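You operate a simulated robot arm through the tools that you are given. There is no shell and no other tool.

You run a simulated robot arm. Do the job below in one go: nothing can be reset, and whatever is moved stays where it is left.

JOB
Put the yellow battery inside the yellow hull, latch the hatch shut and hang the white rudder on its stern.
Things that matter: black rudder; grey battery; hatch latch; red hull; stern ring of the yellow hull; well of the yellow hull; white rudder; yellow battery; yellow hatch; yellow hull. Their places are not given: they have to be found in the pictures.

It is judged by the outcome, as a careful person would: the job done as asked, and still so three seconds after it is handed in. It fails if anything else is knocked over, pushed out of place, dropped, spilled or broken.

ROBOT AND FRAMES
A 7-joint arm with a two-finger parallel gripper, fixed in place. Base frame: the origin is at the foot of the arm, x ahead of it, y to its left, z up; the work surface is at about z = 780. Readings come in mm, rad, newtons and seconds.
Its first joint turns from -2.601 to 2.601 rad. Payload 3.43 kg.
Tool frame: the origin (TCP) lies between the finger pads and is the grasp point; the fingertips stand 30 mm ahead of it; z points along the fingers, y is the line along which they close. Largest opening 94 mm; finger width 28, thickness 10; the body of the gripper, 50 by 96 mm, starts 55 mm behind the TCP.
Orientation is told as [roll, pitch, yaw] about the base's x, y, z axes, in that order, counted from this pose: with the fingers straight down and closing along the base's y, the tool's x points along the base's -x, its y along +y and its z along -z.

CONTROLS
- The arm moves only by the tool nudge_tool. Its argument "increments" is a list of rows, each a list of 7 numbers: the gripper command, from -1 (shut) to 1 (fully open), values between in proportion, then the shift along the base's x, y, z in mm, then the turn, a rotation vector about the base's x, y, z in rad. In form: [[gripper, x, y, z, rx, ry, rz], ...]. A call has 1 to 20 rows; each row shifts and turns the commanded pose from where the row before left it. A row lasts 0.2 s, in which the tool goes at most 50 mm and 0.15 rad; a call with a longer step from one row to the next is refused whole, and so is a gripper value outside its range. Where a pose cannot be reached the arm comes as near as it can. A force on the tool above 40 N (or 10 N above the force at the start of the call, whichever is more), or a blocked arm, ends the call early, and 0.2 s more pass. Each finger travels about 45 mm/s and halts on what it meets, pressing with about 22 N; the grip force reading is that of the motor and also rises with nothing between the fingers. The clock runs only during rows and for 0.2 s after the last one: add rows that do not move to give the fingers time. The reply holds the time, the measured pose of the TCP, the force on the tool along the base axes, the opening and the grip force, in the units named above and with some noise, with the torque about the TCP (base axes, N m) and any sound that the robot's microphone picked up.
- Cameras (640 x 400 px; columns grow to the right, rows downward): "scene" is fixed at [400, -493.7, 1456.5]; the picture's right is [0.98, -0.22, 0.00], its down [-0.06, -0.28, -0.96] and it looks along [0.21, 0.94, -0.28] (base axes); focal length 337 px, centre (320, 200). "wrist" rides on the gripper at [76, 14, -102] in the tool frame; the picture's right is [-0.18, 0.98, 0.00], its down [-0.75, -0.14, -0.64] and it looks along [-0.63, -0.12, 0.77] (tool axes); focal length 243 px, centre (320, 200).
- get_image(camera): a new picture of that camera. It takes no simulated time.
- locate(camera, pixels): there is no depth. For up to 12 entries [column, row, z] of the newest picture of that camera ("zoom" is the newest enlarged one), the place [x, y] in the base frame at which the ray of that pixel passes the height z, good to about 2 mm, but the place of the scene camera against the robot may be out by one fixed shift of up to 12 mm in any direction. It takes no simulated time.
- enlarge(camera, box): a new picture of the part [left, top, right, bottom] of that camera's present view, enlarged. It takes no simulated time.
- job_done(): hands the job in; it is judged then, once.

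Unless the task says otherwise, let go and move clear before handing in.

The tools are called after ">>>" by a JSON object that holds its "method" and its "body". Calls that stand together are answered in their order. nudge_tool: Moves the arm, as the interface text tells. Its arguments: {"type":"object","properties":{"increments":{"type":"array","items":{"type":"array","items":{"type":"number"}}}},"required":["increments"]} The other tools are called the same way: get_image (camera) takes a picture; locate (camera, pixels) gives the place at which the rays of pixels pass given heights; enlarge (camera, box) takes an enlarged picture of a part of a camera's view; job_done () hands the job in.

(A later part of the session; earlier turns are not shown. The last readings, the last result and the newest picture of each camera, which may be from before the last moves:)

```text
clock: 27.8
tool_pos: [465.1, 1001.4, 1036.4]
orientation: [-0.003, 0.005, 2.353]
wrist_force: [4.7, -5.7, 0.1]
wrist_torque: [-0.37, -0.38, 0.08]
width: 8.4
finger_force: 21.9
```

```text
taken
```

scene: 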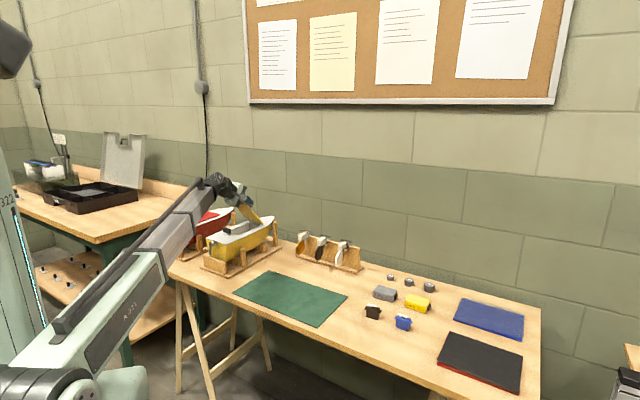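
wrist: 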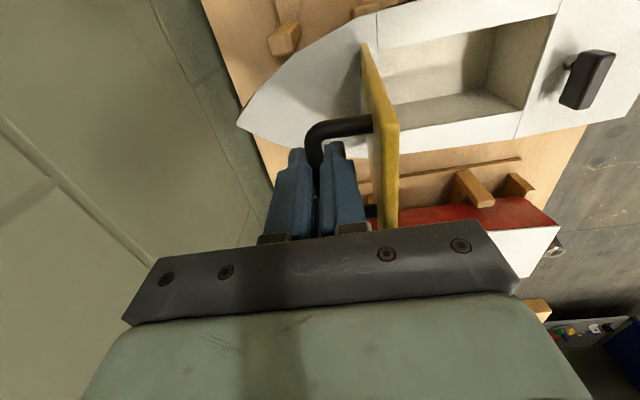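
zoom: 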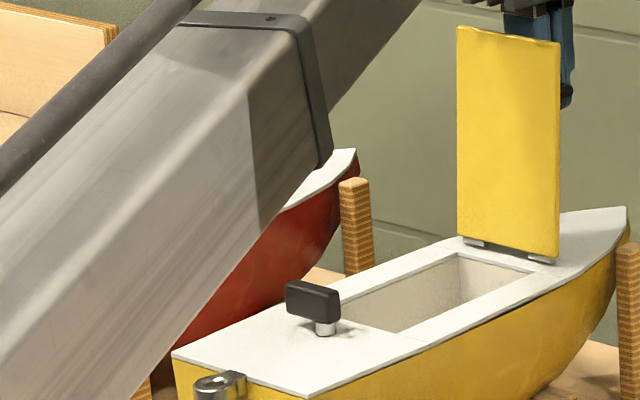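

>>> {"method": "nudge_tool", "body": {"increments": [[-1, 4, 4, -1.9, 0, 0, 0], [-1, 4, 4, -2.1, 0, 0, 0], [-1, 0, 0, 0, 0, 0, 0]]}}

>>> {"method": "enlarge", "body": {"camera": "scene", "box": [180, 185, 276, 245]}}

```text
clock: 28.6
tool_pos: [474.1, 1010.1, 1031.7]
orientation: [-0.003, 0.002, 2.354]
wrist_force: [1.8, -7.7, 0.8]
wrist_torque: [-0.29, -0.23, 0.01]
width: 8.6
finger_force: 22.6
```

```text
6.67 times, centred on (228, 215) of scene
```

zoom: 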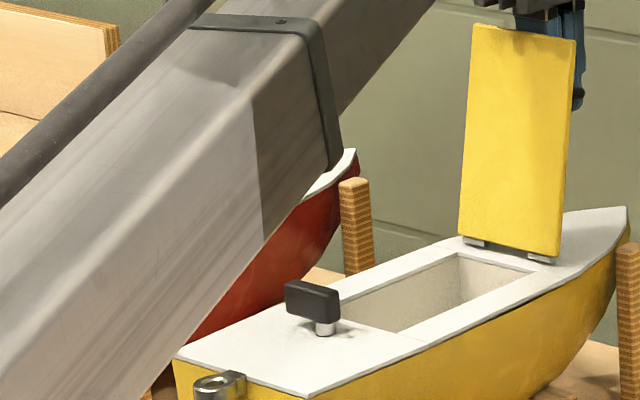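

>>> {"method": "nudge_tool", "body": {"increments": [[-1, 3.8, 3.4, -2.3, 0, 0, 0], [-1, 3.8, 3.6, -2.5, 0, 0, 0], [-1, 0, 0, 0, 0, 0, 0]]}}

>>> {"method": "enlarge", "body": {"camera": "scene", "box": [180, 185, 276, 245]}}

```text
clock: 29.4
tool_pos: [478.5, 1015.9, 1027.5]
orientation: [-0.001, 0.003, 2.355]
wrist_force: [-8.9, -19.1, 0.0]
wrist_torque: [-1.11, 1.15, -0.04]
width: 8.3
finger_force: 21.6
```

```text
6.67 times, centred on (228, 215) of scene
```

zoom: 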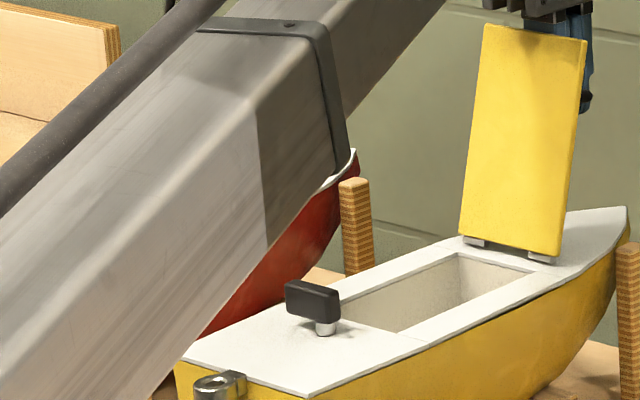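

The lid now leans past vertical and meets its stop (−20 N). I'll back off slightly, open the fingers a little and slide up along the lid's plane.

>>> {"method": "nudge_tool", "body": {"increments": [[-1, -1.2, -1.5, 0.3, 0, 0, 0], [-0.72, 0, 0, 0, 0, 0, 0], [-0.66, 0, 0, 0, 0, 0, 0], [-0.66, 0, 0, 0, 0, 0, 0]]}}

>>> {"method": "get_image", "body": {"camera": "wrist"}}

>>> {"method": "enlarge", "body": {"camera": "scene", "box": [220, 165, 300, 215]}}

```text
clock: 30.4
tool_pos: [479.3, 1016.5, 1029.4]
orientation: [-0.006, 0.0, 2.354]
wrist_force: [0.5, -0.2, 1.0]
wrist_torque: [-0.12, 0.08, 0.1]
width: 16.2
finger_force: 0.1
```

```text
taken
```

wrist: 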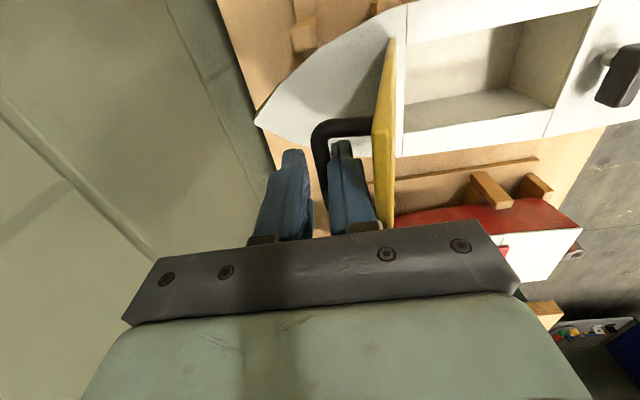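

```text
8.00 times, centred on (260, 190) of scene
```

zoom: 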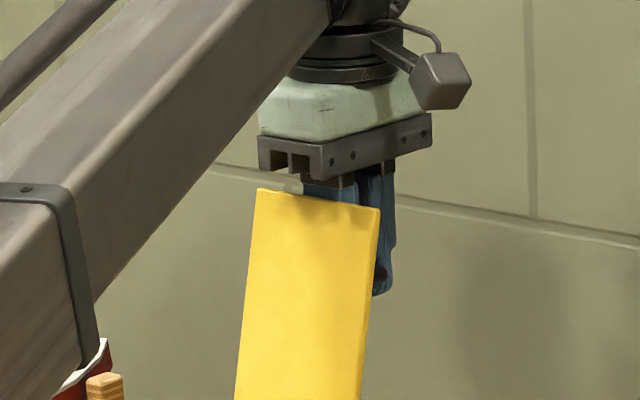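

>>> {"method": "nudge_tool", "body": {"increments": [[-0.66, 1.2, 1.2, 10, 0, 0, 0], [-0.66, 1.2, 1.2, 10, 0, 0, 0], [-0.66, 1.2, 1.2, 10, 0, 0, 0], [-0.66, 0, 0, 0, 0, 0, 0]]}}

>>> {"method": "get_image", "body": {"camera": "wrist"}}

>>> {"method": "enlarge", "body": {"camera": "scene", "box": [220, 165, 300, 215]}}

```text
clock: 31.4
tool_pos: [482.7, 1019.8, 1058.9]
orientation: [-0.006, 0.003, 2.354]
wrist_force: [0.3, 0.6, 0.4]
wrist_torque: [0.03, -0.02, -0.04]
width: 15.7
finger_force: 0.1
```

```text
taken
```

wrist: 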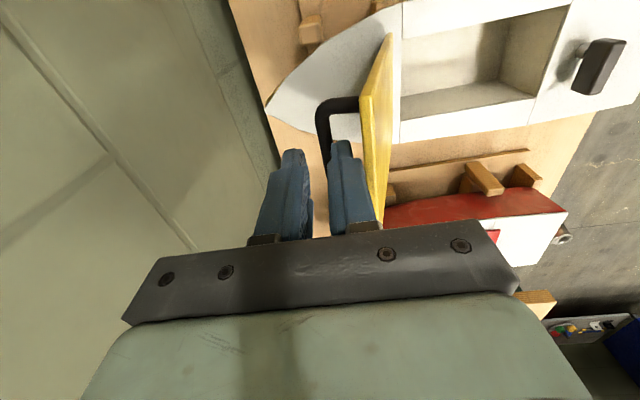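

```text
8.00 times, centred on (260, 190) of scene
```

zoom: 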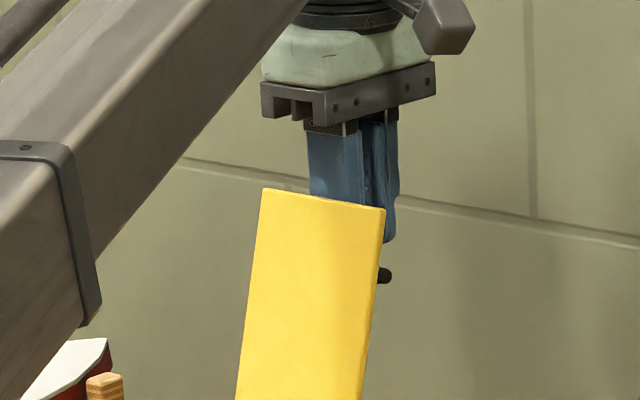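

Fingertips have cleared the bar; lid stays. I'll rise clear of the lid's top edge.

>>> {"method": "nudge_tool", "body": {"increments": [[-0.66, 1.8, 1.8, 12, 0, 0, 0], [-0.66, 1.8, 1.8, 12, 0, 0, 0], [-0.66, 1.5, 1.5, 12, 0, 0, 0], [-0.66, 1, 1, 15, 0, 0, 0], [-0.66, 0, 0, 20, 0, 0, 0], [-0.66, 0, 0, 20, 0, 0, 0], [-0.66, 0, 0, 0, 0, 0, 0]]}}

>>> {"method": "get_image", "body": {"camera": "wrist"}}

>>> {"method": "get_image", "body": {"camera": "scene"}}

```text
clock: 33.0
tool_pos: [490.1, 1025.8, 1148.6]
orientation: [-0.005, 0.002, 2.356]
wrist_force: [0.1, 0.5, -1.0]
wrist_torque: [-0.02, -0.01, -0.01]
width: 15.8
finger_force: 0.1
```

```text
taken
```

wrist: 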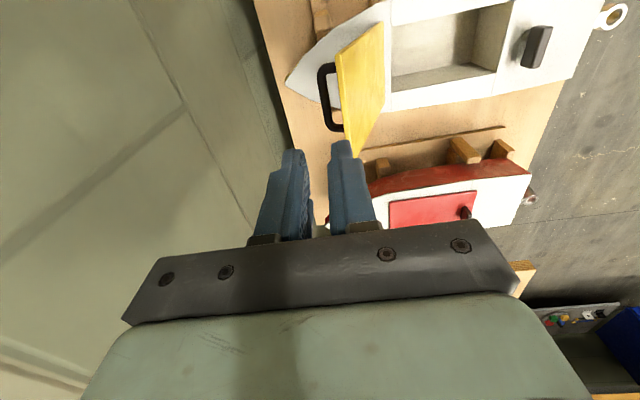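

```text
taken
```

scene: 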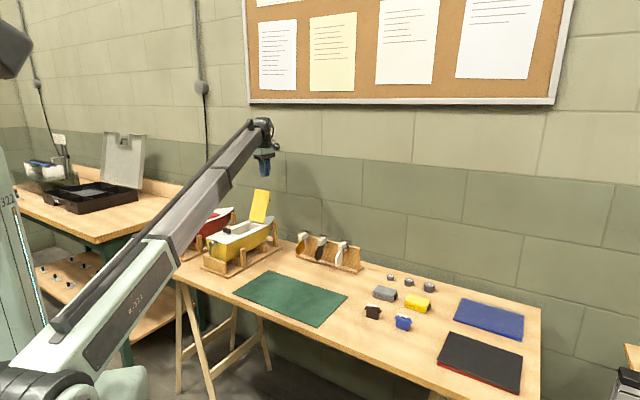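

The lid stays open on its own. Next, the yellow battery near (417,302): locating its corners.

>>> {"method": "enlarge", "body": {"camera": "scene", "box": [366, 280, 446, 330]}}

>>> {"method": "locate", "body": {"camera": "zoom", "pixels": [[310, 209, 780], [475, 272, 780], [312, 150, 815], [320, 120, 815], [518, 190, 815], [480, 240, 815], [495, 260, 780], [200, 240, 780]]}}

```text
8.00 times, centred on (406, 305) of scene
```

zoom: 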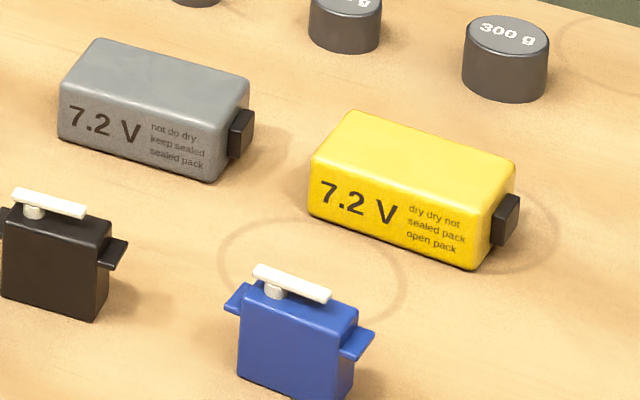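

```text
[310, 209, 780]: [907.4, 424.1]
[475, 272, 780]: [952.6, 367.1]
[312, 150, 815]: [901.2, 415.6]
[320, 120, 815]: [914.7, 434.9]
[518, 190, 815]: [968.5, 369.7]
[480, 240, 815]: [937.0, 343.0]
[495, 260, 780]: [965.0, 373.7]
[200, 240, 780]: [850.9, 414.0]
```

Battery: bottom front edge runs (907,424)→(953,367), so its long axis is at about −51°. I'll swing over at safe height with the yaw turned to −51° so the wrist camera views it.

>>> {"method": "nudge_tool", "body": {"increments": [[0.9, 0, 0, 10, 0, 0, -0.1356], [0.9, 13.8, -19.2, 0, 0, 0, -0.1356], [0.9, 13.8, -19.2, 0, 0, 0, -0.1356], [0.9, 13.8, -19.2, 0, 0, 0, -0.1356], [0.9, 13.8, -19.2, 0, 0, 0, -0.1356], [0.9, 13.8, -19.2, 0, 0, 0, -0.1356], [0.9, 13.8, -19.2, 0, 0, 0, -0.1356], [0.9, 13.8, -19.2, 0, 0, 0, -0.1356], [0.9, 13.8, -19.2, 0, 0, 0, -0.1356], [0.9, 13.8, -19.2, 0, 0, 0, -0.1356], [0.9, 13.8, -19.2, 0, 0, 0, -0.1356], [0.9, 13.8, -19.2, 0, 0, 0, -0.1356]]}}

>>> {"method": "nudge_tool", "body": {"increments": [[0.9, 13.8, -19.2, -8, 0, 0, -0.1356], [0.9, 13.8, -19.2, -8, 0, 0, -0.1356], [0.9, 13.8, -19.2, -8, 0, 0, -0.1356], [0.9, 13.8, -19.2, -8, 0, 0, -0.1356], [0.9, 13.8, -19.2, -8, 0, 0, -0.1356], [0.9, 13.8, -19.2, -8, 0, 0, -0.1356], [0.9, 13.8, -19.2, -8, 0, 0, -0.1356], [0.9, 13.8, -19.2, -8, 0, 0, -0.1356], [0.9, 13.8, -19.2, -8, 0, 0, -0.1356], [0.9, 13.8, -19.2, -8, 0, 0, -0.1356], [0.9, 13.8, -19.2, -8, 0, 0, -0.1356], [0.9, 13.8, -19.2, -10, 0, 0, -0.1356], [0.9, 13.8, -19.2, -10, 0, 0, 0], [0.9, 0, 0, 0, 0, 0, 0]]}}

>>> {"method": "get_image", "body": {"camera": "wrist"}}

>>> {"method": "get_image", "body": {"camera": "scene"}}

```text
clock: 35.6
tool_pos: [640.9, 813.9, 1156.5]
orientation: [-0.006, 0.002, 0.726]
wrist_force: [-0.8, 0.1, 1.1]
wrist_torque: [-0.03, -0.01, 0.03]
width: 89.2
finger_force: 0.0
```

```text
clock: 38.6
tool_pos: [822.3, 564.7, 1048.5]
orientation: [-0.004, 0.002, -0.901]
wrist_force: [1.0, 0.1, -0.4]
wrist_torque: [0.0, 0.0, 0.01]
width: 89.5
finger_force: 0.1
```

```text
taken
```

wrist: 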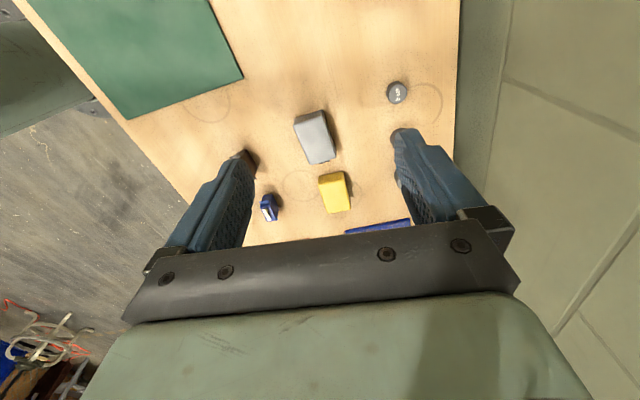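

```text
taken
```

scene: 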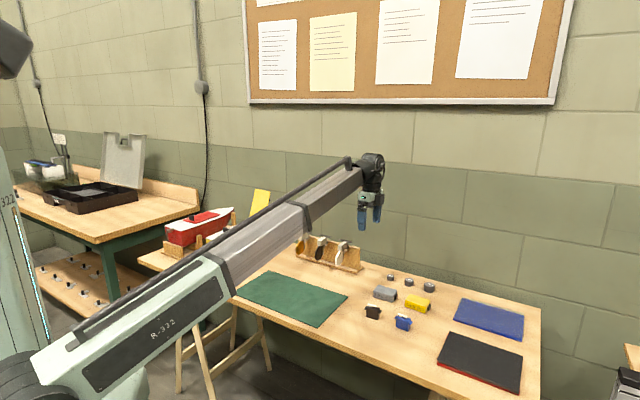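

>>> {"method": "enlarge", "body": {"camera": "wrist", "box": [260, 90, 420, 240]}}

>>> {"method": "locate", "body": {"camera": "zoom", "pixels": [[260, 215, 815], [323, 200, 815], [352, 310, 815], [275, 328, 815], [260, 215, 805], [323, 200, 805], [352, 310, 805], [275, 328, 805], [348, 290, 780]]}}

```text
2.67 times, centred on (340, 165) of wrist
```

zoom: 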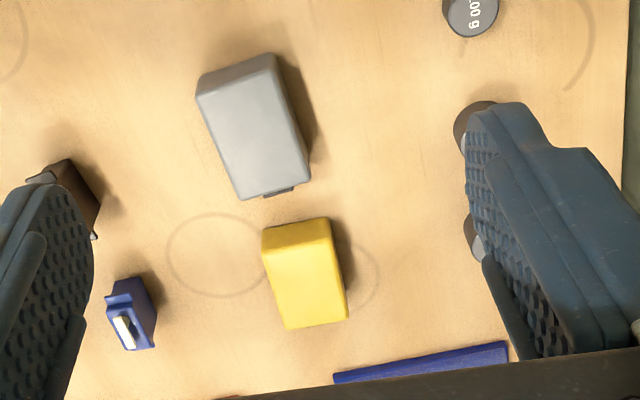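

```text
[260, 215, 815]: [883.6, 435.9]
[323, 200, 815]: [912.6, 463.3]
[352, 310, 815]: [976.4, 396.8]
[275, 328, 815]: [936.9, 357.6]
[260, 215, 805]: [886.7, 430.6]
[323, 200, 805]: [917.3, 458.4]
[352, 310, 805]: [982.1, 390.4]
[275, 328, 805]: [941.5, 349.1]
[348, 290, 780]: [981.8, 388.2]
```

>>> {"method": "locate", "body": {"camera": "zoom", "pixels": [[262, 233, 780], [328, 219, 780], [268, 252, 810], [333, 240, 810], [348, 314, 810], [286, 329, 810], [268, 252, 820], [333, 240, 820], [348, 314, 820], [286, 329, 820]]}}

>>> {"method": "locate", "body": {"camera": "scene", "pixels": [[404.75, 299, 810], [405.5, 294.5, 810], [430.5, 303, 810], [426, 309.5, 810], [410, 292, 810]]}}

```text
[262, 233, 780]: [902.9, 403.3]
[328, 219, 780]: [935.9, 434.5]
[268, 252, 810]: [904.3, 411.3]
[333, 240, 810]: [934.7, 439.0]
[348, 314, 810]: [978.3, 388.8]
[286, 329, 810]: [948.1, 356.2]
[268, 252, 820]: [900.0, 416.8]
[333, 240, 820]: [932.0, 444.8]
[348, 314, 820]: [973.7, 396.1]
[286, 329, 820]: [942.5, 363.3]
```

```text
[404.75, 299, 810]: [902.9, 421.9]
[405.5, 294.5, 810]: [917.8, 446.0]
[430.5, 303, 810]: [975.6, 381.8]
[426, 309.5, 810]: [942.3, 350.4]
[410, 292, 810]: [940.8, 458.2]
```

Battery top face centre ≈ (942,397), about 43 × 71 mm, z 780–807. I'll move above it and check reach at mid height.

>>> {"method": "nudge_tool", "body": {"increments": [[0.5, 30, -42, -20, 0, 0, 0.01], [0.5, 30, -42, -20, 0, 0, 0.01], [0.5, 30, -42, -20, 0, 0, 0], [0.5, 30, -41.7, -20, 0, 0, 0], [0.5, 0, 0, -30, 0, 0, 0], [0.5, 0, 0, -30, 0, 0, 0], [0.5, 0, 0, 0, 0, 0, 0]]}}

>>> {"method": "get_image", "body": {"camera": "wrist"}}

>>> {"method": "enlarge", "body": {"camera": "scene", "box": [366, 255, 462, 330]}}

```text
refused: row 1 steps farther than a row can; nothing moved
```

```text
taken
```

wrist: 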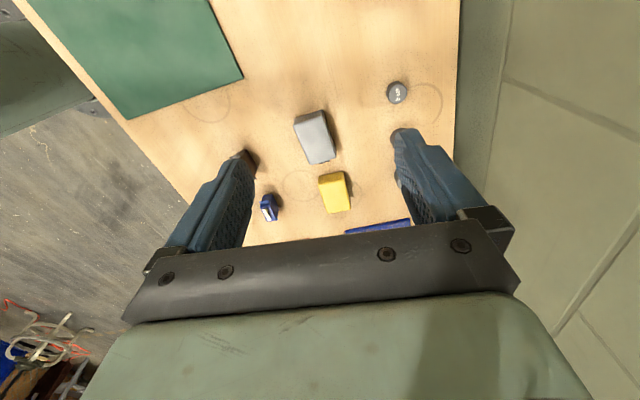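

```text
5.33 times, centred on (414, 292) of scene
```

zoom: 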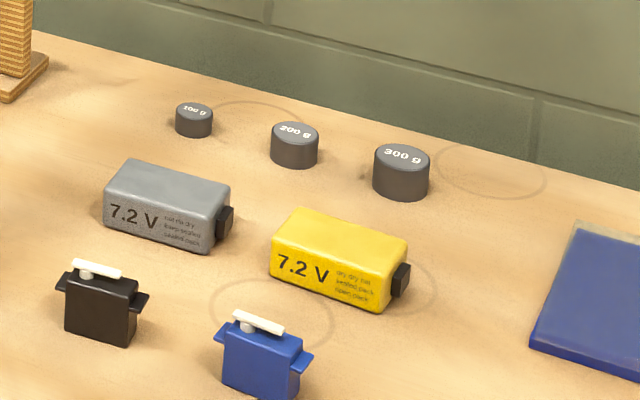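

The call was refused for too-large steps, so I'll use smaller rows.

>>> {"method": "nudge_tool", "body": {"increments": [[0.5, 20, -28, -15, 0, 0, 0.01], [0.5, 20, -28, -15, 0, 0, 0.01], [0.5, 20, -28, -15, 0, 0, 0], [0.5, 20, -28, -15, 0, 0, 0], [0.5, 20, -28, -15, 0, 0, 0], [0.5, 20.3, -27.7, -15, 0, 0, 0], [0.5, 0, 0, -30, 0, 0, 0], [0.5, 0, 0, -25, 0, 0, 0], [0.5, 0, 0, 0, 0, 0, 0]]}}

>>> {"method": "get_image", "body": {"camera": "wrist"}}

>>> {"method": "enlarge", "body": {"camera": "scene", "box": [366, 255, 462, 330]}}

```text
clock: 40.6
tool_pos: [940.4, 396.5, 906.4]
orientation: [-0.004, 0.002, -0.882]
wrist_force: [0.2, -0.3, -0.3]
wrist_torque: [-0.03, -0.01, 0.01]
width: 70.5
finger_force: 0.1
```

```text
taken
```

wrist: 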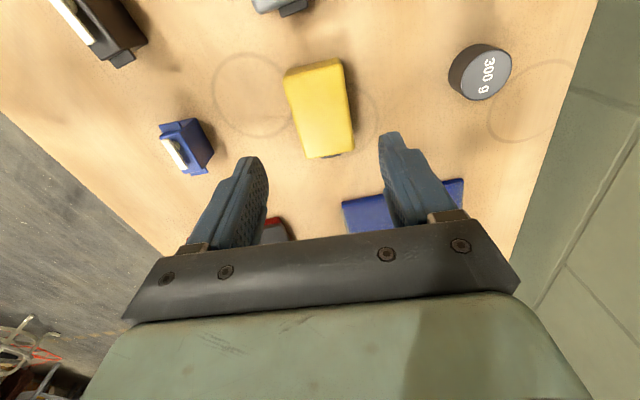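

```text
5.33 times, centred on (414, 292) of scene
```

zoom: 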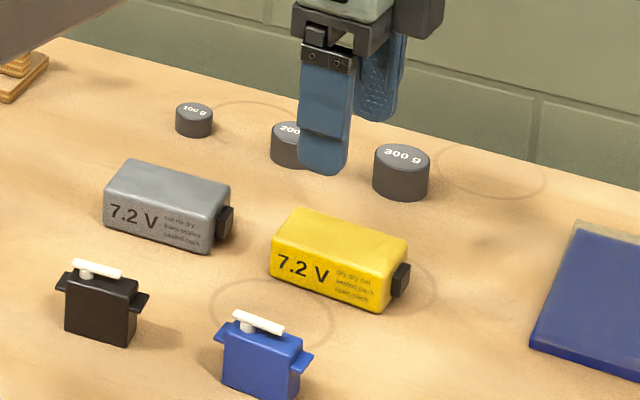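

>>> {"method": "enlarge", "body": {"camera": "wrist", "box": [260, 40, 388, 170]}}

>>> {"method": "locate", "body": {"camera": "wrist", "pixels": [[284, 76, 780], [340, 59, 780], [291, 92, 807], [346, 75, 807], [353, 149, 807], [308, 158, 807]]}}

```text
3.08 times, centred on (324, 105) of wrist
```

zoom: 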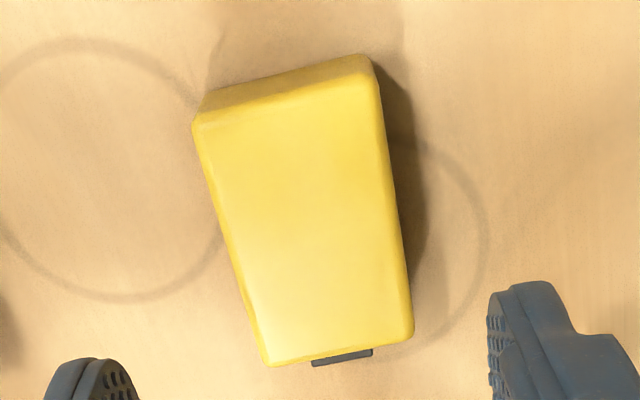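

```text
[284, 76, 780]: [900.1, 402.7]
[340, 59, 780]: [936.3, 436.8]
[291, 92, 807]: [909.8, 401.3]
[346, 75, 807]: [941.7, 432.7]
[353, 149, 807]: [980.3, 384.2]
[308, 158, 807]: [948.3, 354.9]
```

>>> {"method": "locate", "body": {"camera": "zoom", "pixels": [[204, 97, 780], [368, 54, 780], [193, 122, 805], [378, 82, 805], [413, 335, 805], [264, 366, 805], [193, 122, 815], [378, 82, 815], [413, 335, 815], [264, 366, 815]]}}

```text
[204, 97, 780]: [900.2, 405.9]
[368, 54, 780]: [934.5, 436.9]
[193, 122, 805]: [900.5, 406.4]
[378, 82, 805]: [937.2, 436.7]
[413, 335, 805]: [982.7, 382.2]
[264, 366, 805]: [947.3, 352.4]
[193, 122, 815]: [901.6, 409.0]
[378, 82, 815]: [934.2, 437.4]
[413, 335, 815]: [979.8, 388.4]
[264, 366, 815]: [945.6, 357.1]
```

Battery centre (941.8,395), 47 × 71 mm, top ≈806; the jaws are aligned. I'll descend and grip it.

>>> {"method": "nudge_tool", "body": {"increments": [[0.5, 1.4, -1.6, -25, 0, 0, 0], [0.5, 0, 0, -25, 0, 0, 0], [0.5, 0, 0, -25, 0, 0, 0], [0.5, 0, 0, -17, 0, 0, 0], [0.5, 0, 0, 0, 0, 0, 0]]}}

>>> {"method": "enlarge", "body": {"camera": "scene", "box": [366, 255, 462, 330]}}

```text
clock: 41.8
tool_pos: [941.5, 393.1, 814.1]
orientation: [-0.004, 0.002, -0.88]
wrist_force: [-0.5, 0.0, 0.1]
wrist_torque: [-0.01, -0.01, -0.04]
width: 70.4
finger_force: 0.1
```

```text
5.33 times, centred on (414, 292) of scene
```

zoom: 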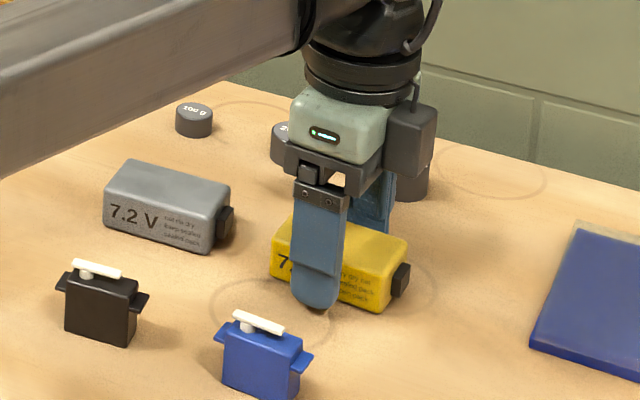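

>>> {"method": "nudge_tool", "body": {"increments": [[-1, 0, 0, 0, 0, 0, 0], [-1, 0, 0, 0, 0, 0, 0], [-1, 0, 0, 0, 0, 0, 0], [-1, 0, 0, 0, 0, 0, 0], [-1, 0, 0, 0, 0, 0, 0]]}}

>>> {"method": "nudge_tool", "body": {"increments": [[-1, 0, 0, 10, 0, 0, 0], [-1, 0, 0, 20, 0, 0, 0], [-1, 0, 0, 20, 0, 0, 0], [-1, 0, 0, 0, 0, 0, 0]]}}

>>> {"method": "enlarge", "body": {"camera": "scene", "box": [366, 240, 462, 315]}}

```text
clock: 43.0
tool_pos: [941.7, 394.1, 816.3]
orientation: [-0.004, 0.003, -0.881]
wrist_force: [0.6, 1.0, 0.1]
wrist_torque: [0.1, -0.07, 0.03]
width: 48.0
finger_force: 21.4
```

```text
clock: 44.0
tool_pos: [941.2, 395.9, 866.6]
orientation: [-0.004, 0.002, -0.883]
wrist_force: [-0.9, 1.0, -3.4]
wrist_torque: [-0.01, -0.02, 0.02]
width: 47.5
finger_force: 22.3
```

```text
5.33 times, centred on (414, 278) of scene
```

zoom: 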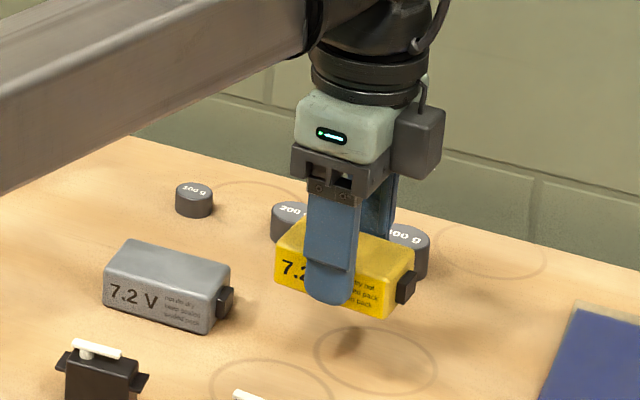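

Battery is held (47.5 mm, −3.4 N). I'll lift to travel height and swing to a viewing pose near the hull with yaw +45°.

>>> {"method": "nudge_tool", "body": {"increments": [[-1, 0, 0, 30, 0, 0, 0], [-1, 0, 0, 40, 0, 0, 0], [-1, 0, 0, 40, 0, 0, 0], [-1, 0, 0, 40, 0, 0, 0], [-1, 0, 0, 40, 0, 0, 0], [-1, 0, 0, 40, 0, 0, 0], [-1, 0, 0, 10, 0, 0, 0]]}}

>>> {"method": "nudge_tool", "body": {"increments": [[-1, -33.35, 20.85, 0, 0, 0, 0.0834], [-1, -33.35, 20.85, 0, 0, 0, 0.0834], [-1, -33.35, 20.85, 0, 0, 0, 0.0834], [-1, -33.35, 20.85, 0, 0, 0, 0.0834], [-1, -33.35, 20.85, 0, 0, 0, 0.0834], [-1, -33.35, 20.85, 0, 0, 0, 0.0834], [-1, -33.35, 20.85, 0, 0, 0, 0.0834], [-1, -33.35, 20.85, 0, 0, 0, 0.0834], [-1, -33.35, 20.85, 0, 0, 0, 0.0834], [-1, -33.35, 20.85, 0, 0, 0, 0.0834], [-1, -33.35, 20.85, 0, 0, 0, 0.0834], [-1, -33.35, 20.85, 0, 0, 0, 0.0834], [-1, -33.35, 20.85, 0, 0, 0, 0.0834], [-1, -33.35, 20.85, 0, 0, 0, 0.0834], [-1, -33.35, 20.85, 0, 0, 0, 0.0834], [-1, -33.35, 20.85, 0, 0, 0, 0.0834], [-1, -33.35, 20.85, 0, 0, 0, 0.0834], [-1, -33.35, 20.85, 0, 0, 0, 0.0834], [-1, -33.35, 20.85, 0, 0, 0, 0.0834], [-1, -33.35, 20.85, 0, 0, 0, 0.0834]]}}

>>> {"method": "get_image", "body": {"camera": "wrist"}}

>>> {"method": "get_image", "body": {"camera": "scene"}}

```text
clock: 45.6
tool_pos: [942.1, 397.8, 1102.0]
orientation: [-0.004, 0.003, -0.879]
wrist_force: [0.6, -0.1, -2.8]
wrist_torque: [-0.01, 0.01, 0.0]
width: 47.6
finger_force: 22.0
```

```text
clock: 49.8
tool_pos: [273.3, 817.4, 1107.5]
orientation: [-0.005, 0.002, 0.789]
wrist_force: [-0.1, 0.4, -3.9]
wrist_torque: [0.0, 0.0, 0.0]
width: 47.6
finger_force: 22.0
```

```text
taken
```

wrist: 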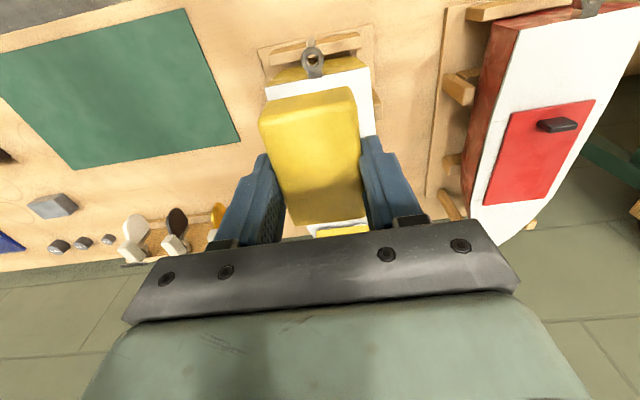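

```text
taken
```

scene: 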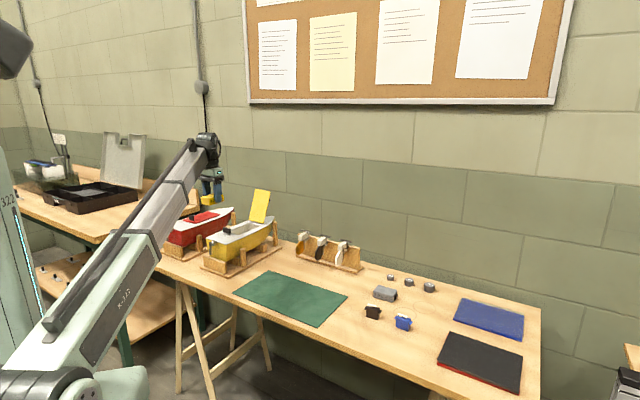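

The battery hides the well, so I'll shift to the starboard side so the well shows on the right of the wrist picture.

>>> {"method": "nudge_tool", "body": {"increments": [[-1, 40, 2, 0, 0, 0, 0], [-1, 40, 2, 0, 0, 0, 0], [-1, 40, 2, 0, 0, 0, 0], [-1, 40, 2, 0, 0, 0, 0], [-1, 40, 2, 0, 0, 0, 0], [-1, 0, 0, 0, 0, 0, 0]]}}

>>> {"method": "get_image", "body": {"camera": "wrist"}}

>>> {"method": "enlarge", "body": {"camera": "scene", "box": [200, 185, 296, 245]}}

```text
clock: 51.2
tool_pos: [472.2, 822.9, 1102.8]
orientation: [-0.005, 0.001, 0.787]
wrist_force: [-0.7, -0.6, -3.4]
wrist_torque: [0.0, 0.0, -0.01]
width: 47.7
finger_force: 21.7
```

```text
taken
```

wrist: 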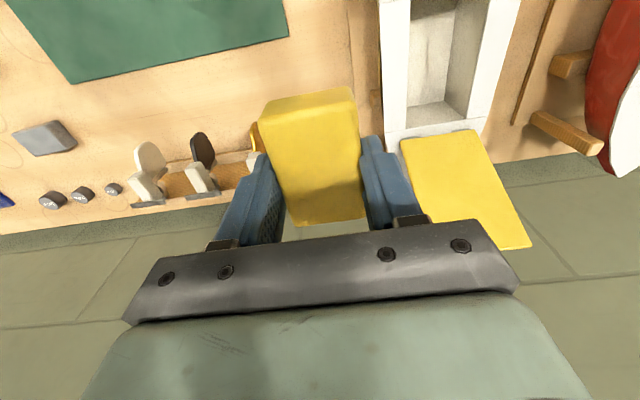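

```text
6.67 times, centred on (248, 215) of scene
```

zoom: 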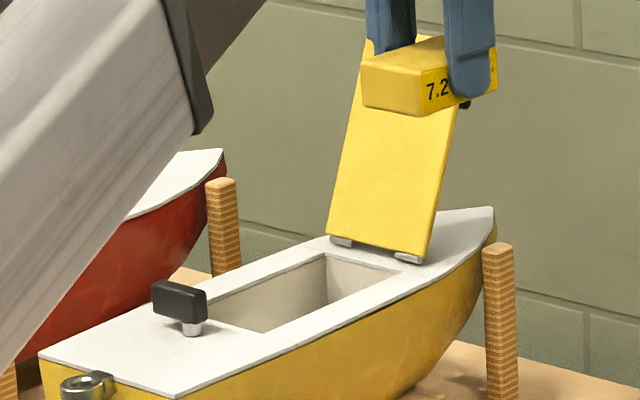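

>>> {"method": "nudge_tool", "body": {"increments": [[-1, -23, -23, 0, 0, 0, 0], [-1, -23, -23, 0, 0, 0, 0], [-1, 0, 0, 0, 0, 0, 0]]}}

>>> {"method": "enlarge", "body": {"camera": "wrist", "box": [340, 0, 560, 210]}}

```text
clock: 52.0
tool_pos: [425.3, 779.2, 1102.6]
orientation: [-0.006, 0.002, 0.787]
wrist_force: [-0.2, 0.4, -3.1]
wrist_torque: [0.04, -0.02, -0.01]
width: 47.6
finger_force: 21.9
```

```text
1.90 times, centred on (450, 105) of wrist
```

zoom: 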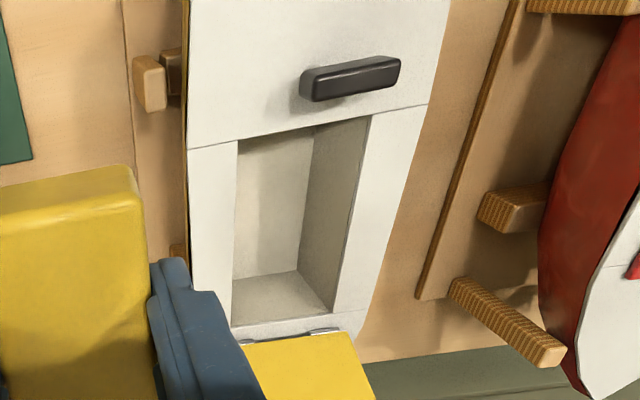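

>>> {"method": "locate", "body": {"camera": "zoom", "pixels": [[237, 138, 918], [370, 115, 918], [332, 312, 918], [231, 325, 918], [298, 270, 870], [298, 270, 850], [315, 124, 870], [315, 124, 850], [235, 282, 860], [310, 98, 945], [400, 65, 945], [301, 74, 928]]}}

```text
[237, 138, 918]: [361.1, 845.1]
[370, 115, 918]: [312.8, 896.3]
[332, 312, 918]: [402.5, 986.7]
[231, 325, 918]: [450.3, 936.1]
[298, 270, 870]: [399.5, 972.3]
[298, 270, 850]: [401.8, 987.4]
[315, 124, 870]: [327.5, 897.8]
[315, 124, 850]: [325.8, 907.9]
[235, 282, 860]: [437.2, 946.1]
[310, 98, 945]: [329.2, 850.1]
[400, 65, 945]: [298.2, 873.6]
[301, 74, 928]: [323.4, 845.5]
```

The well is 127 × 70 mm with floor ≈ z 851; holding the battery across its width leaves only ~1 mm for the fingers, so I'll set it on the green mat and regrasp it end to end. Locating the mat.

>>> {"method": "get_image", "body": {"camera": "scene"}}

>>> {"method": "locate", "body": {"camera": "scene", "pixels": [[234, 292, 782], [278, 272, 782], [347, 295, 782], [318, 326, 782], [290, 290, 782], [300, 285, 782], [275, 280, 782]]}}

```text
taken
```

scene: 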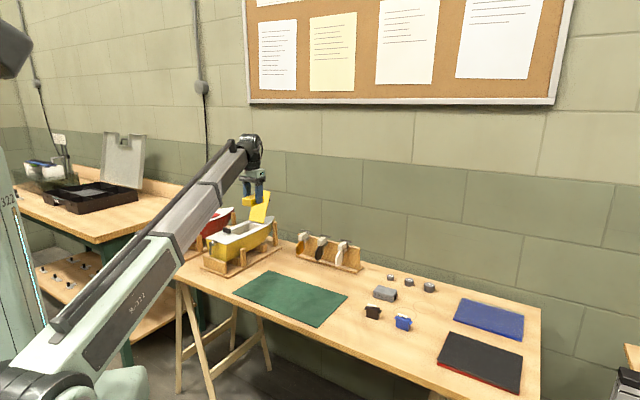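

```text
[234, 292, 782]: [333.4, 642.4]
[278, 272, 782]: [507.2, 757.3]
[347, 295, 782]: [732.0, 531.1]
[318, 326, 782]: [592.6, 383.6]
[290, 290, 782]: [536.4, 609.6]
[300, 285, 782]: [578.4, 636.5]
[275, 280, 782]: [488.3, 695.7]
```

>>> {"method": "nudge_tool", "body": {"increments": [[-1, 14, -32, 0, 0, 0, 0], [-1, 14, -32, 0, 0, 0, 0], [-1, 14, -32, 0, 0, 0, 0], [-1, 13, -33, 0, 0, 0, 0], [-1, 0, 0, -40, 0, 0, 0], [-1, 0, 0, -40, 0, 0, 0], [-1, 0, 0, -40, 0, 0, 0], [-1, 0, 0, -40, 0, 0, 0], [-1, 0, 0, -40, 0, 0, 0], [-1, 0, 0, -40, 0, 0, 0], [-1, 0, 0, -25, 0, 0, 0], [-1, 0, 0, 0, 0, 0, 0]]}}

>>> {"method": "enlarge", "body": {"camera": "scene", "box": [230, 240, 326, 300]}}

```text
clock: 54.6
tool_pos: [483.2, 647.2, 837.3]
orientation: [-0.005, 0.003, 0.786]
wrist_force: [1.0, 0.0, -3.1]
wrist_torque: [0.01, 0.02, -0.03]
width: 47.5
finger_force: 21.9
```

```text
6.67 times, centred on (278, 270) of scene
```

zoom: 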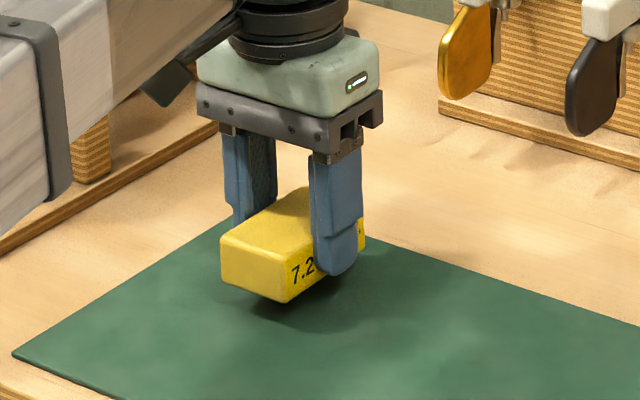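

>>> {"method": "nudge_tool", "body": {"increments": [[-1, 0, 0, -8, 0, 0, 0], [-1, 0, 0, -5, 0, 0, 0], [-1, 0, 0, -2, 0, 0, 0], [-1, 0, 0, -1.5, 0, 0, 0], [-1, 0, 0, 0, 0, 0, 0]]}}

```text
clock: 55.8
tool_pos: [483.6, 648.2, 820.8]
orientation: [-0.005, 0.0, 0.789]
wrist_force: [-1.0, 0.4, -2.8]
wrist_torque: [0.01, -0.07, 0.01]
width: 47.5
finger_force: 22.4
```

>>> {"method": "nudge_tool", "body": {"increments": [[-1, 0, 0, -1, 0, 0, 0], [-1, 0, 0, -1, 0, 0, 0], [-1, 0, 0, -0.7, 0, 0, 0], [-1, 0, 0, 0, 0, 0, 0]]}}

```text
clock: 56.8
tool_pos: [481.8, 647.6, 819.3]
orientation: [-0.005, 0.001, 0.787]
wrist_force: [2.2, 1.4, 2.2]
wrist_torque: [-0.03, 0.17, -0.01]
width: 47.7
finger_force: 21.7
```

Contact felt at z≈819. I'll release, rise and turn the gripper 90° for an end-to-end grasp.

>>> {"method": "nudge_tool", "body": {"increments": [[0.3, 0, 0, 0, 0, 0, 0], [0.4, 0, 0, 0, 0, 0, 0], [0.4, 0, 0, 0, 0, 0, 0], [0.4, 0, 0, 20, 0, 0, 0], [0.4, 0, 0, 30, 0, 0, 0], [0.4, 0, 0, 30, 0, 0, 0], [1, 0, 0, 20, 0, 0, 0.14], [1, 0, 0, 0, 0, 0, 0.143], [1, 0, 0, 0, 0, 0, 0.143], [1, 0, 0, 0, 0, 0, 0.143], [1, 0, 0, 0, 0, 0, 0.143], [1, 0, 0, 0, 0, 0, 0.143], [1, 0, 0, 0, 0, 0, 0.143], [1, 0, 0, 0, 0, 0, 0.143], [1, 0, 0, 0, 0, 0, 0.143], [1, 0, 0, 0, 0, 0, 0.143], [1, 0, 0, 0, 0, 0, 0.143], [1, 0, 0, 0, 0, 0, 0]]}}

>>> {"method": "get_image", "body": {"camera": "wrist"}}

>>> {"method": "enlarge", "body": {"camera": "scene", "box": [230, 240, 326, 300]}}

```text
clock: 60.6
tool_pos: [482.6, 647.8, 919.8]
orientation: [-0.006, 0.003, 2.36]
wrist_force: [0.0, -1.2, -0.8]
wrist_torque: [-0.04, 0.0, -0.01]
width: 93.8
finger_force: 0.2
```

```text
taken
```

wrist: 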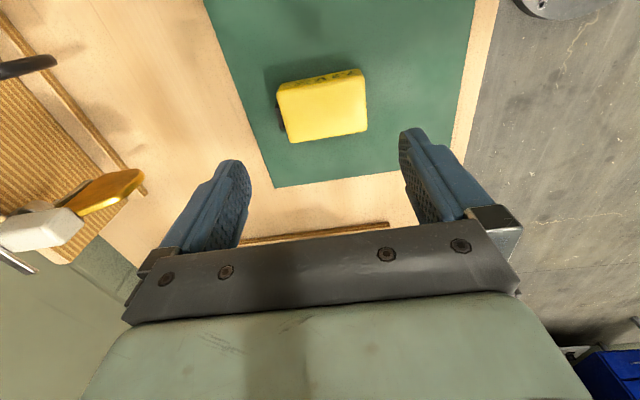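

```text
6.67 times, centred on (278, 270) of scene
```

zoom: 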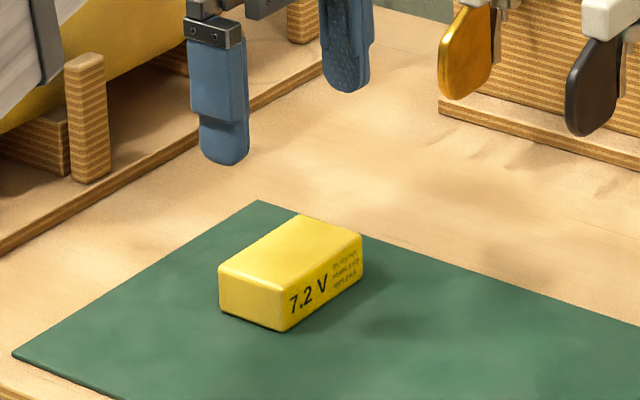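

>>> {"method": "enlarge", "body": {"camera": "wrist", "box": [255, 55, 383, 155]}}

```text
4.00 times, centred on (319, 105) of wrist
```

zoom: 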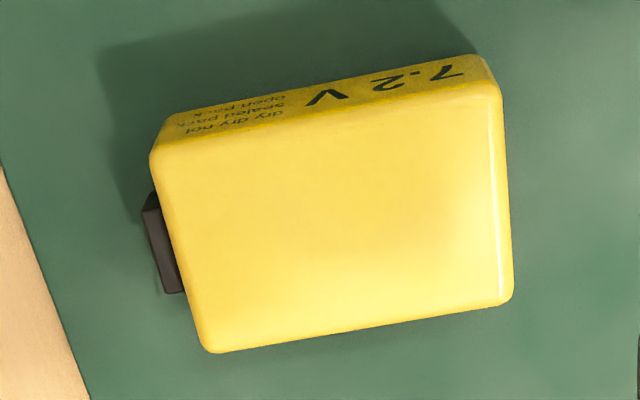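

>>> {"method": "locate", "body": {"camera": "zoom", "pixels": [[150, 155, 808], [500, 90, 808], [513, 300, 808], [208, 352, 808], [145, 200, 802], [168, 292, 798], [155, 292, 790]]}}

```text
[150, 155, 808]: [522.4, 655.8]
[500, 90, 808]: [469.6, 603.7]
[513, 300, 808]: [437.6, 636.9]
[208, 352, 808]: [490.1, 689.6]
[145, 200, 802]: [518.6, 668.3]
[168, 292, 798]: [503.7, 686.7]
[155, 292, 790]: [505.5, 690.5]
```

Battery spans s≈759–840 along the axis incl. the terminal (81 mm); the jaws (94 mm) fit. I'll descend and grip end to end.

>>> {"method": "nudge_tool", "body": {"increments": [[1, 0, 1.2, -25, 0, 0, -0.002], [1, 0, 0, -30, 0, 0, 0], [1, 0, 0, -20, 0, 0, 0], [1, 0, 0, 0, 0, 0, 0]]}}

>>> {"method": "enlarge", "body": {"camera": "scene", "box": [230, 240, 326, 300]}}

>>> {"method": "get_image", "body": {"camera": "wrist"}}

```text
clock: 61.6
tool_pos: [481.1, 648.7, 844.7]
orientation: [-0.005, 0.002, 2.355]
wrist_force: [-0.2, 0.5, -0.6]
wrist_torque: [0.04, -0.01, -0.03]
width: 94.1
finger_force: 0.0
```

```text
6.67 times, centred on (278, 270) of scene
```

zoom: 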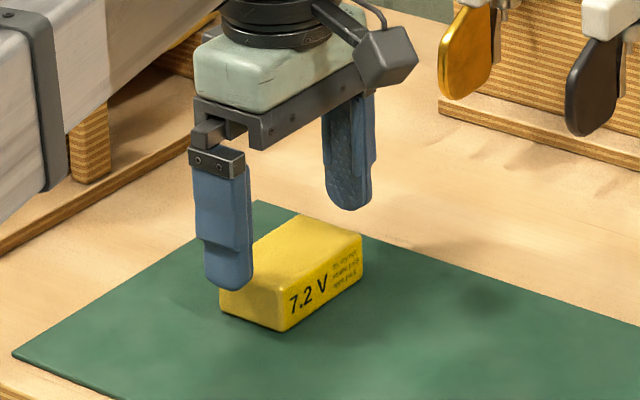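

```text
taken
```

wrist: 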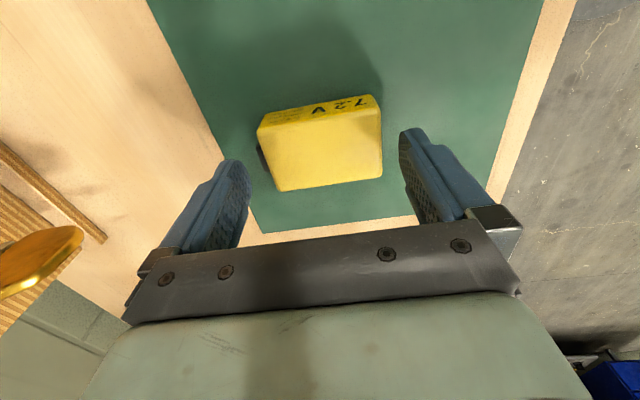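

>>> {"method": "nudge_tool", "body": {"increments": [[1, 0, 0, -12, 0, 0, 0], [1, 0, 0, -10, 0, 0, 0], [1, 0, 0, -4, 0, 0, 0], [1, 0, 0, 0, 0, 0, 0]]}}

>>> {"method": "nudge_tool", "body": {"increments": [[-1, 0, 0, 0, 0, 0, 0], [-1, 0, 0, 0, 0, 0, 0], [-1, 0, 0, 0, 0, 0, 0], [-1, 0, 0, 0, 0, 0, 0]]}}

>>> {"method": "enlarge", "body": {"camera": "scene", "box": [230, 240, 326, 300]}}

>>> {"method": "get_image", "body": {"camera": "wrist"}}

```text
clock: 62.6
tool_pos: [482.7, 647.2, 819.7]
orientation: [-0.005, 0.001, 2.353]
wrist_force: [-0.5, 0.2, 0.6]
wrist_torque: [-0.01, 0.04, 0.04]
width: 94.0
finger_force: 0.0
```

```text
clock: 63.6
tool_pos: [482.0, 646.6, 819.6]
orientation: [-0.006, 0.001, 2.354]
wrist_force: [-2.5, -2.2, 0.3]
wrist_torque: [-0.11, 0.16, 0.02]
width: 73.8
finger_force: 21.9
```

```text
6.67 times, centred on (278, 270) of scene
```

zoom: 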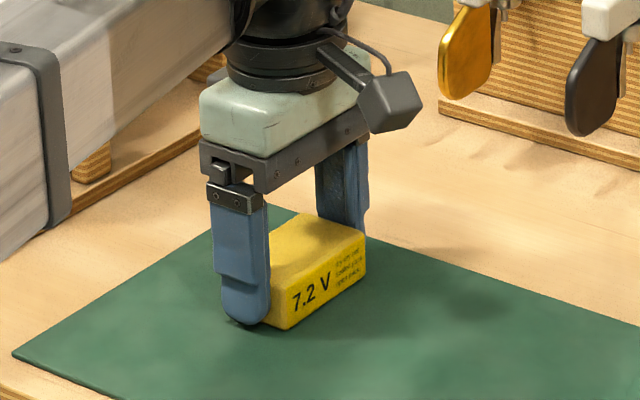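

```text
taken
```

wrist: 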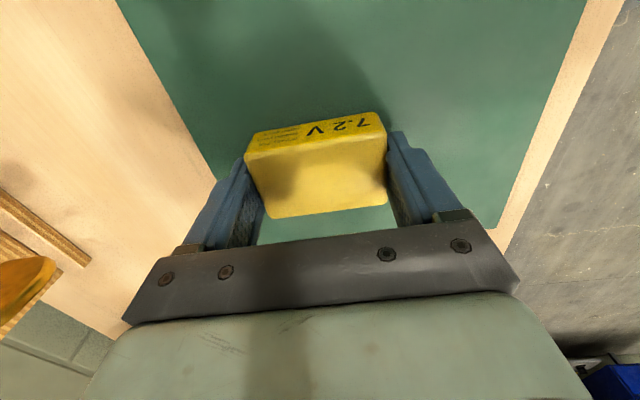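

Battery gripped end to end (73.8 mm). I'll lift it and carry it above the well centre (381.6, 916).

>>> {"method": "nudge_tool", "body": {"increments": [[-1, 0, 0, 15, 0, 0, 0], [-1, 0, 0, 30, 0, 0, 0], [-1, 0, 0, 40, 0, 0, 0], [-1, 0, 0, 40, 0, 0, 0], [-1, 0, 0, 40, 0, 0, 0], [-1, 0, 0, 40, 0, 0, 0], [-1, 0, 0, 15, 0, 0, 0], [-1, -12.5, 33.6, 0, 0, 0, 0], [-1, -12.5, 33.6, 0, 0, 0, 0], [-1, -12.5, 33.6, 0, 0, 0, 0], [-1, -12.5, 33.6, 0, 0, 0, 0], [-1, -12.5, 33.6, 0, 0, 0, 0], [-1, -12.5, 33.6, 0, 0, 0, 0], [-1, -12.5, 33.6, 0, 0, 0, 0], [-1, -12.5, 33.6, 0, 0, 0, 0], [-1, 0, 0, 0, 0, 0, 0], [-1, 0, 0, 0, 0, 0, 0]]}}

>>> {"method": "get_image", "body": {"camera": "wrist"}}

>>> {"method": "enlarge", "body": {"camera": "scene", "box": [190, 180, 302, 250]}}

```text
clock: 67.2
tool_pos: [382.0, 916.8, 1036.6]
orientation: [-0.006, 0.002, 2.354]
wrist_force: [-0.4, -0.6, -2.5]
wrist_torque: [-0.01, -0.02, -0.01]
width: 73.8
finger_force: 21.6
```

```text
taken
```

wrist: 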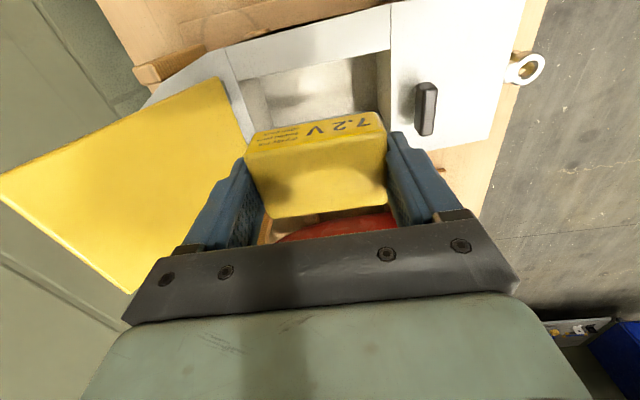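

```text
5.71 times, centred on (246, 215) of scene
```

zoom: 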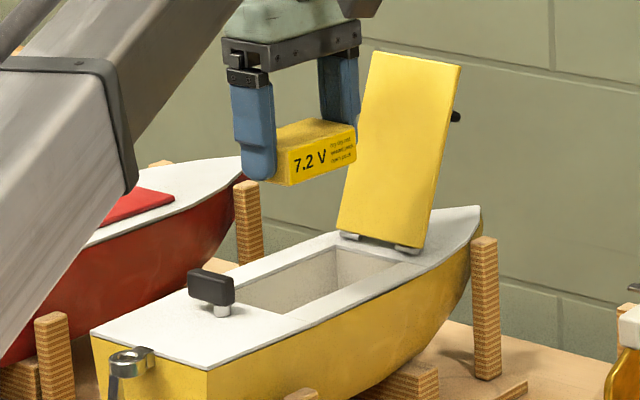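

>>> {"method": "enlarge", "body": {"camera": "wrist", "box": [220, 30, 420, 155]}}

>>> {"method": "locate", "body": {"camera": "wrist", "pixels": [[380, 55, 918], [240, 80, 918], [379, 112, 918], [250, 135, 918]]}}

```text
3.20 times, centred on (320, 92) of wrist
```

zoom: 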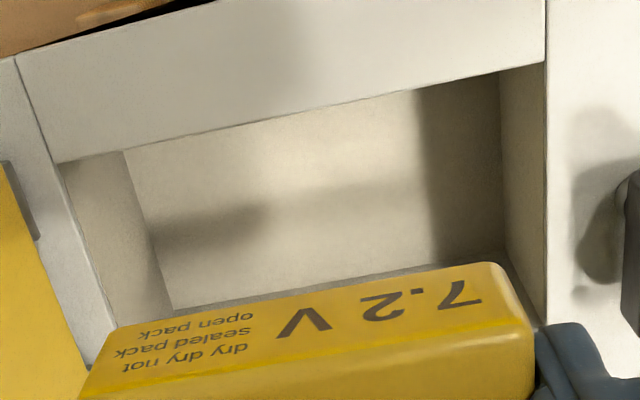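

```text
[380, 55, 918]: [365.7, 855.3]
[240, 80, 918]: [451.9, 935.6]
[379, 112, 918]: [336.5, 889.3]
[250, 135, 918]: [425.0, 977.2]
```

>>> {"method": "locate", "body": {"camera": "zoom", "pixels": [[545, 63, 918], [58, 163, 918], [546, 325, 918], [118, 330, 918], [545, 63, 915], [58, 163, 915]]}}

```text
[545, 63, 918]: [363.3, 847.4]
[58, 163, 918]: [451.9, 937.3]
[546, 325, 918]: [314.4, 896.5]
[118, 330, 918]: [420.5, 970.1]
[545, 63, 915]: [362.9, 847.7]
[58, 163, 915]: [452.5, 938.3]
```

Battery is centred over the well within ~1 mm. I'll lower it.

>>> {"method": "nudge_tool", "body": {"increments": [[-1, 0, 0, -30, 0, 0, 0], [-1, 0, 0, -30, 0, 0, 0], [-1, 0, 0, -25, 0, 0, 0], [-1, 0, 0, -15, 0, 0, 0], [-1, 0, 0, 0, 0, 0, 0]]}}

>>> {"method": "get_image", "body": {"camera": "wrist"}}

>>> {"method": "enlarge", "body": {"camera": "scene", "box": [190, 180, 302, 250]}}

```text
clock: 68.4
tool_pos: [380.2, 917.7, 938.5]
orientation: [-0.006, 0.003, 2.356]
wrist_force: [-1.3, -0.3, -3.1]
wrist_torque: [0.03, 0.01, -0.02]
width: 73.8
finger_force: 21.7
```

```text
taken
```

wrist: 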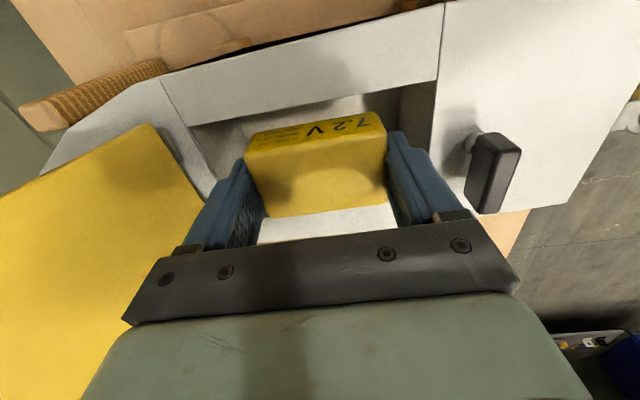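

```text
5.71 times, centred on (246, 215) of scene
```

zoom: 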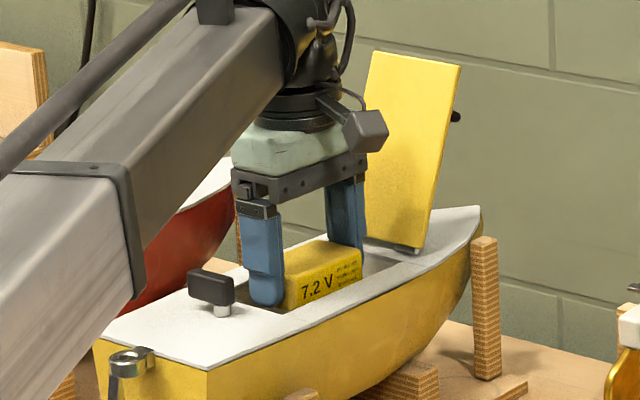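

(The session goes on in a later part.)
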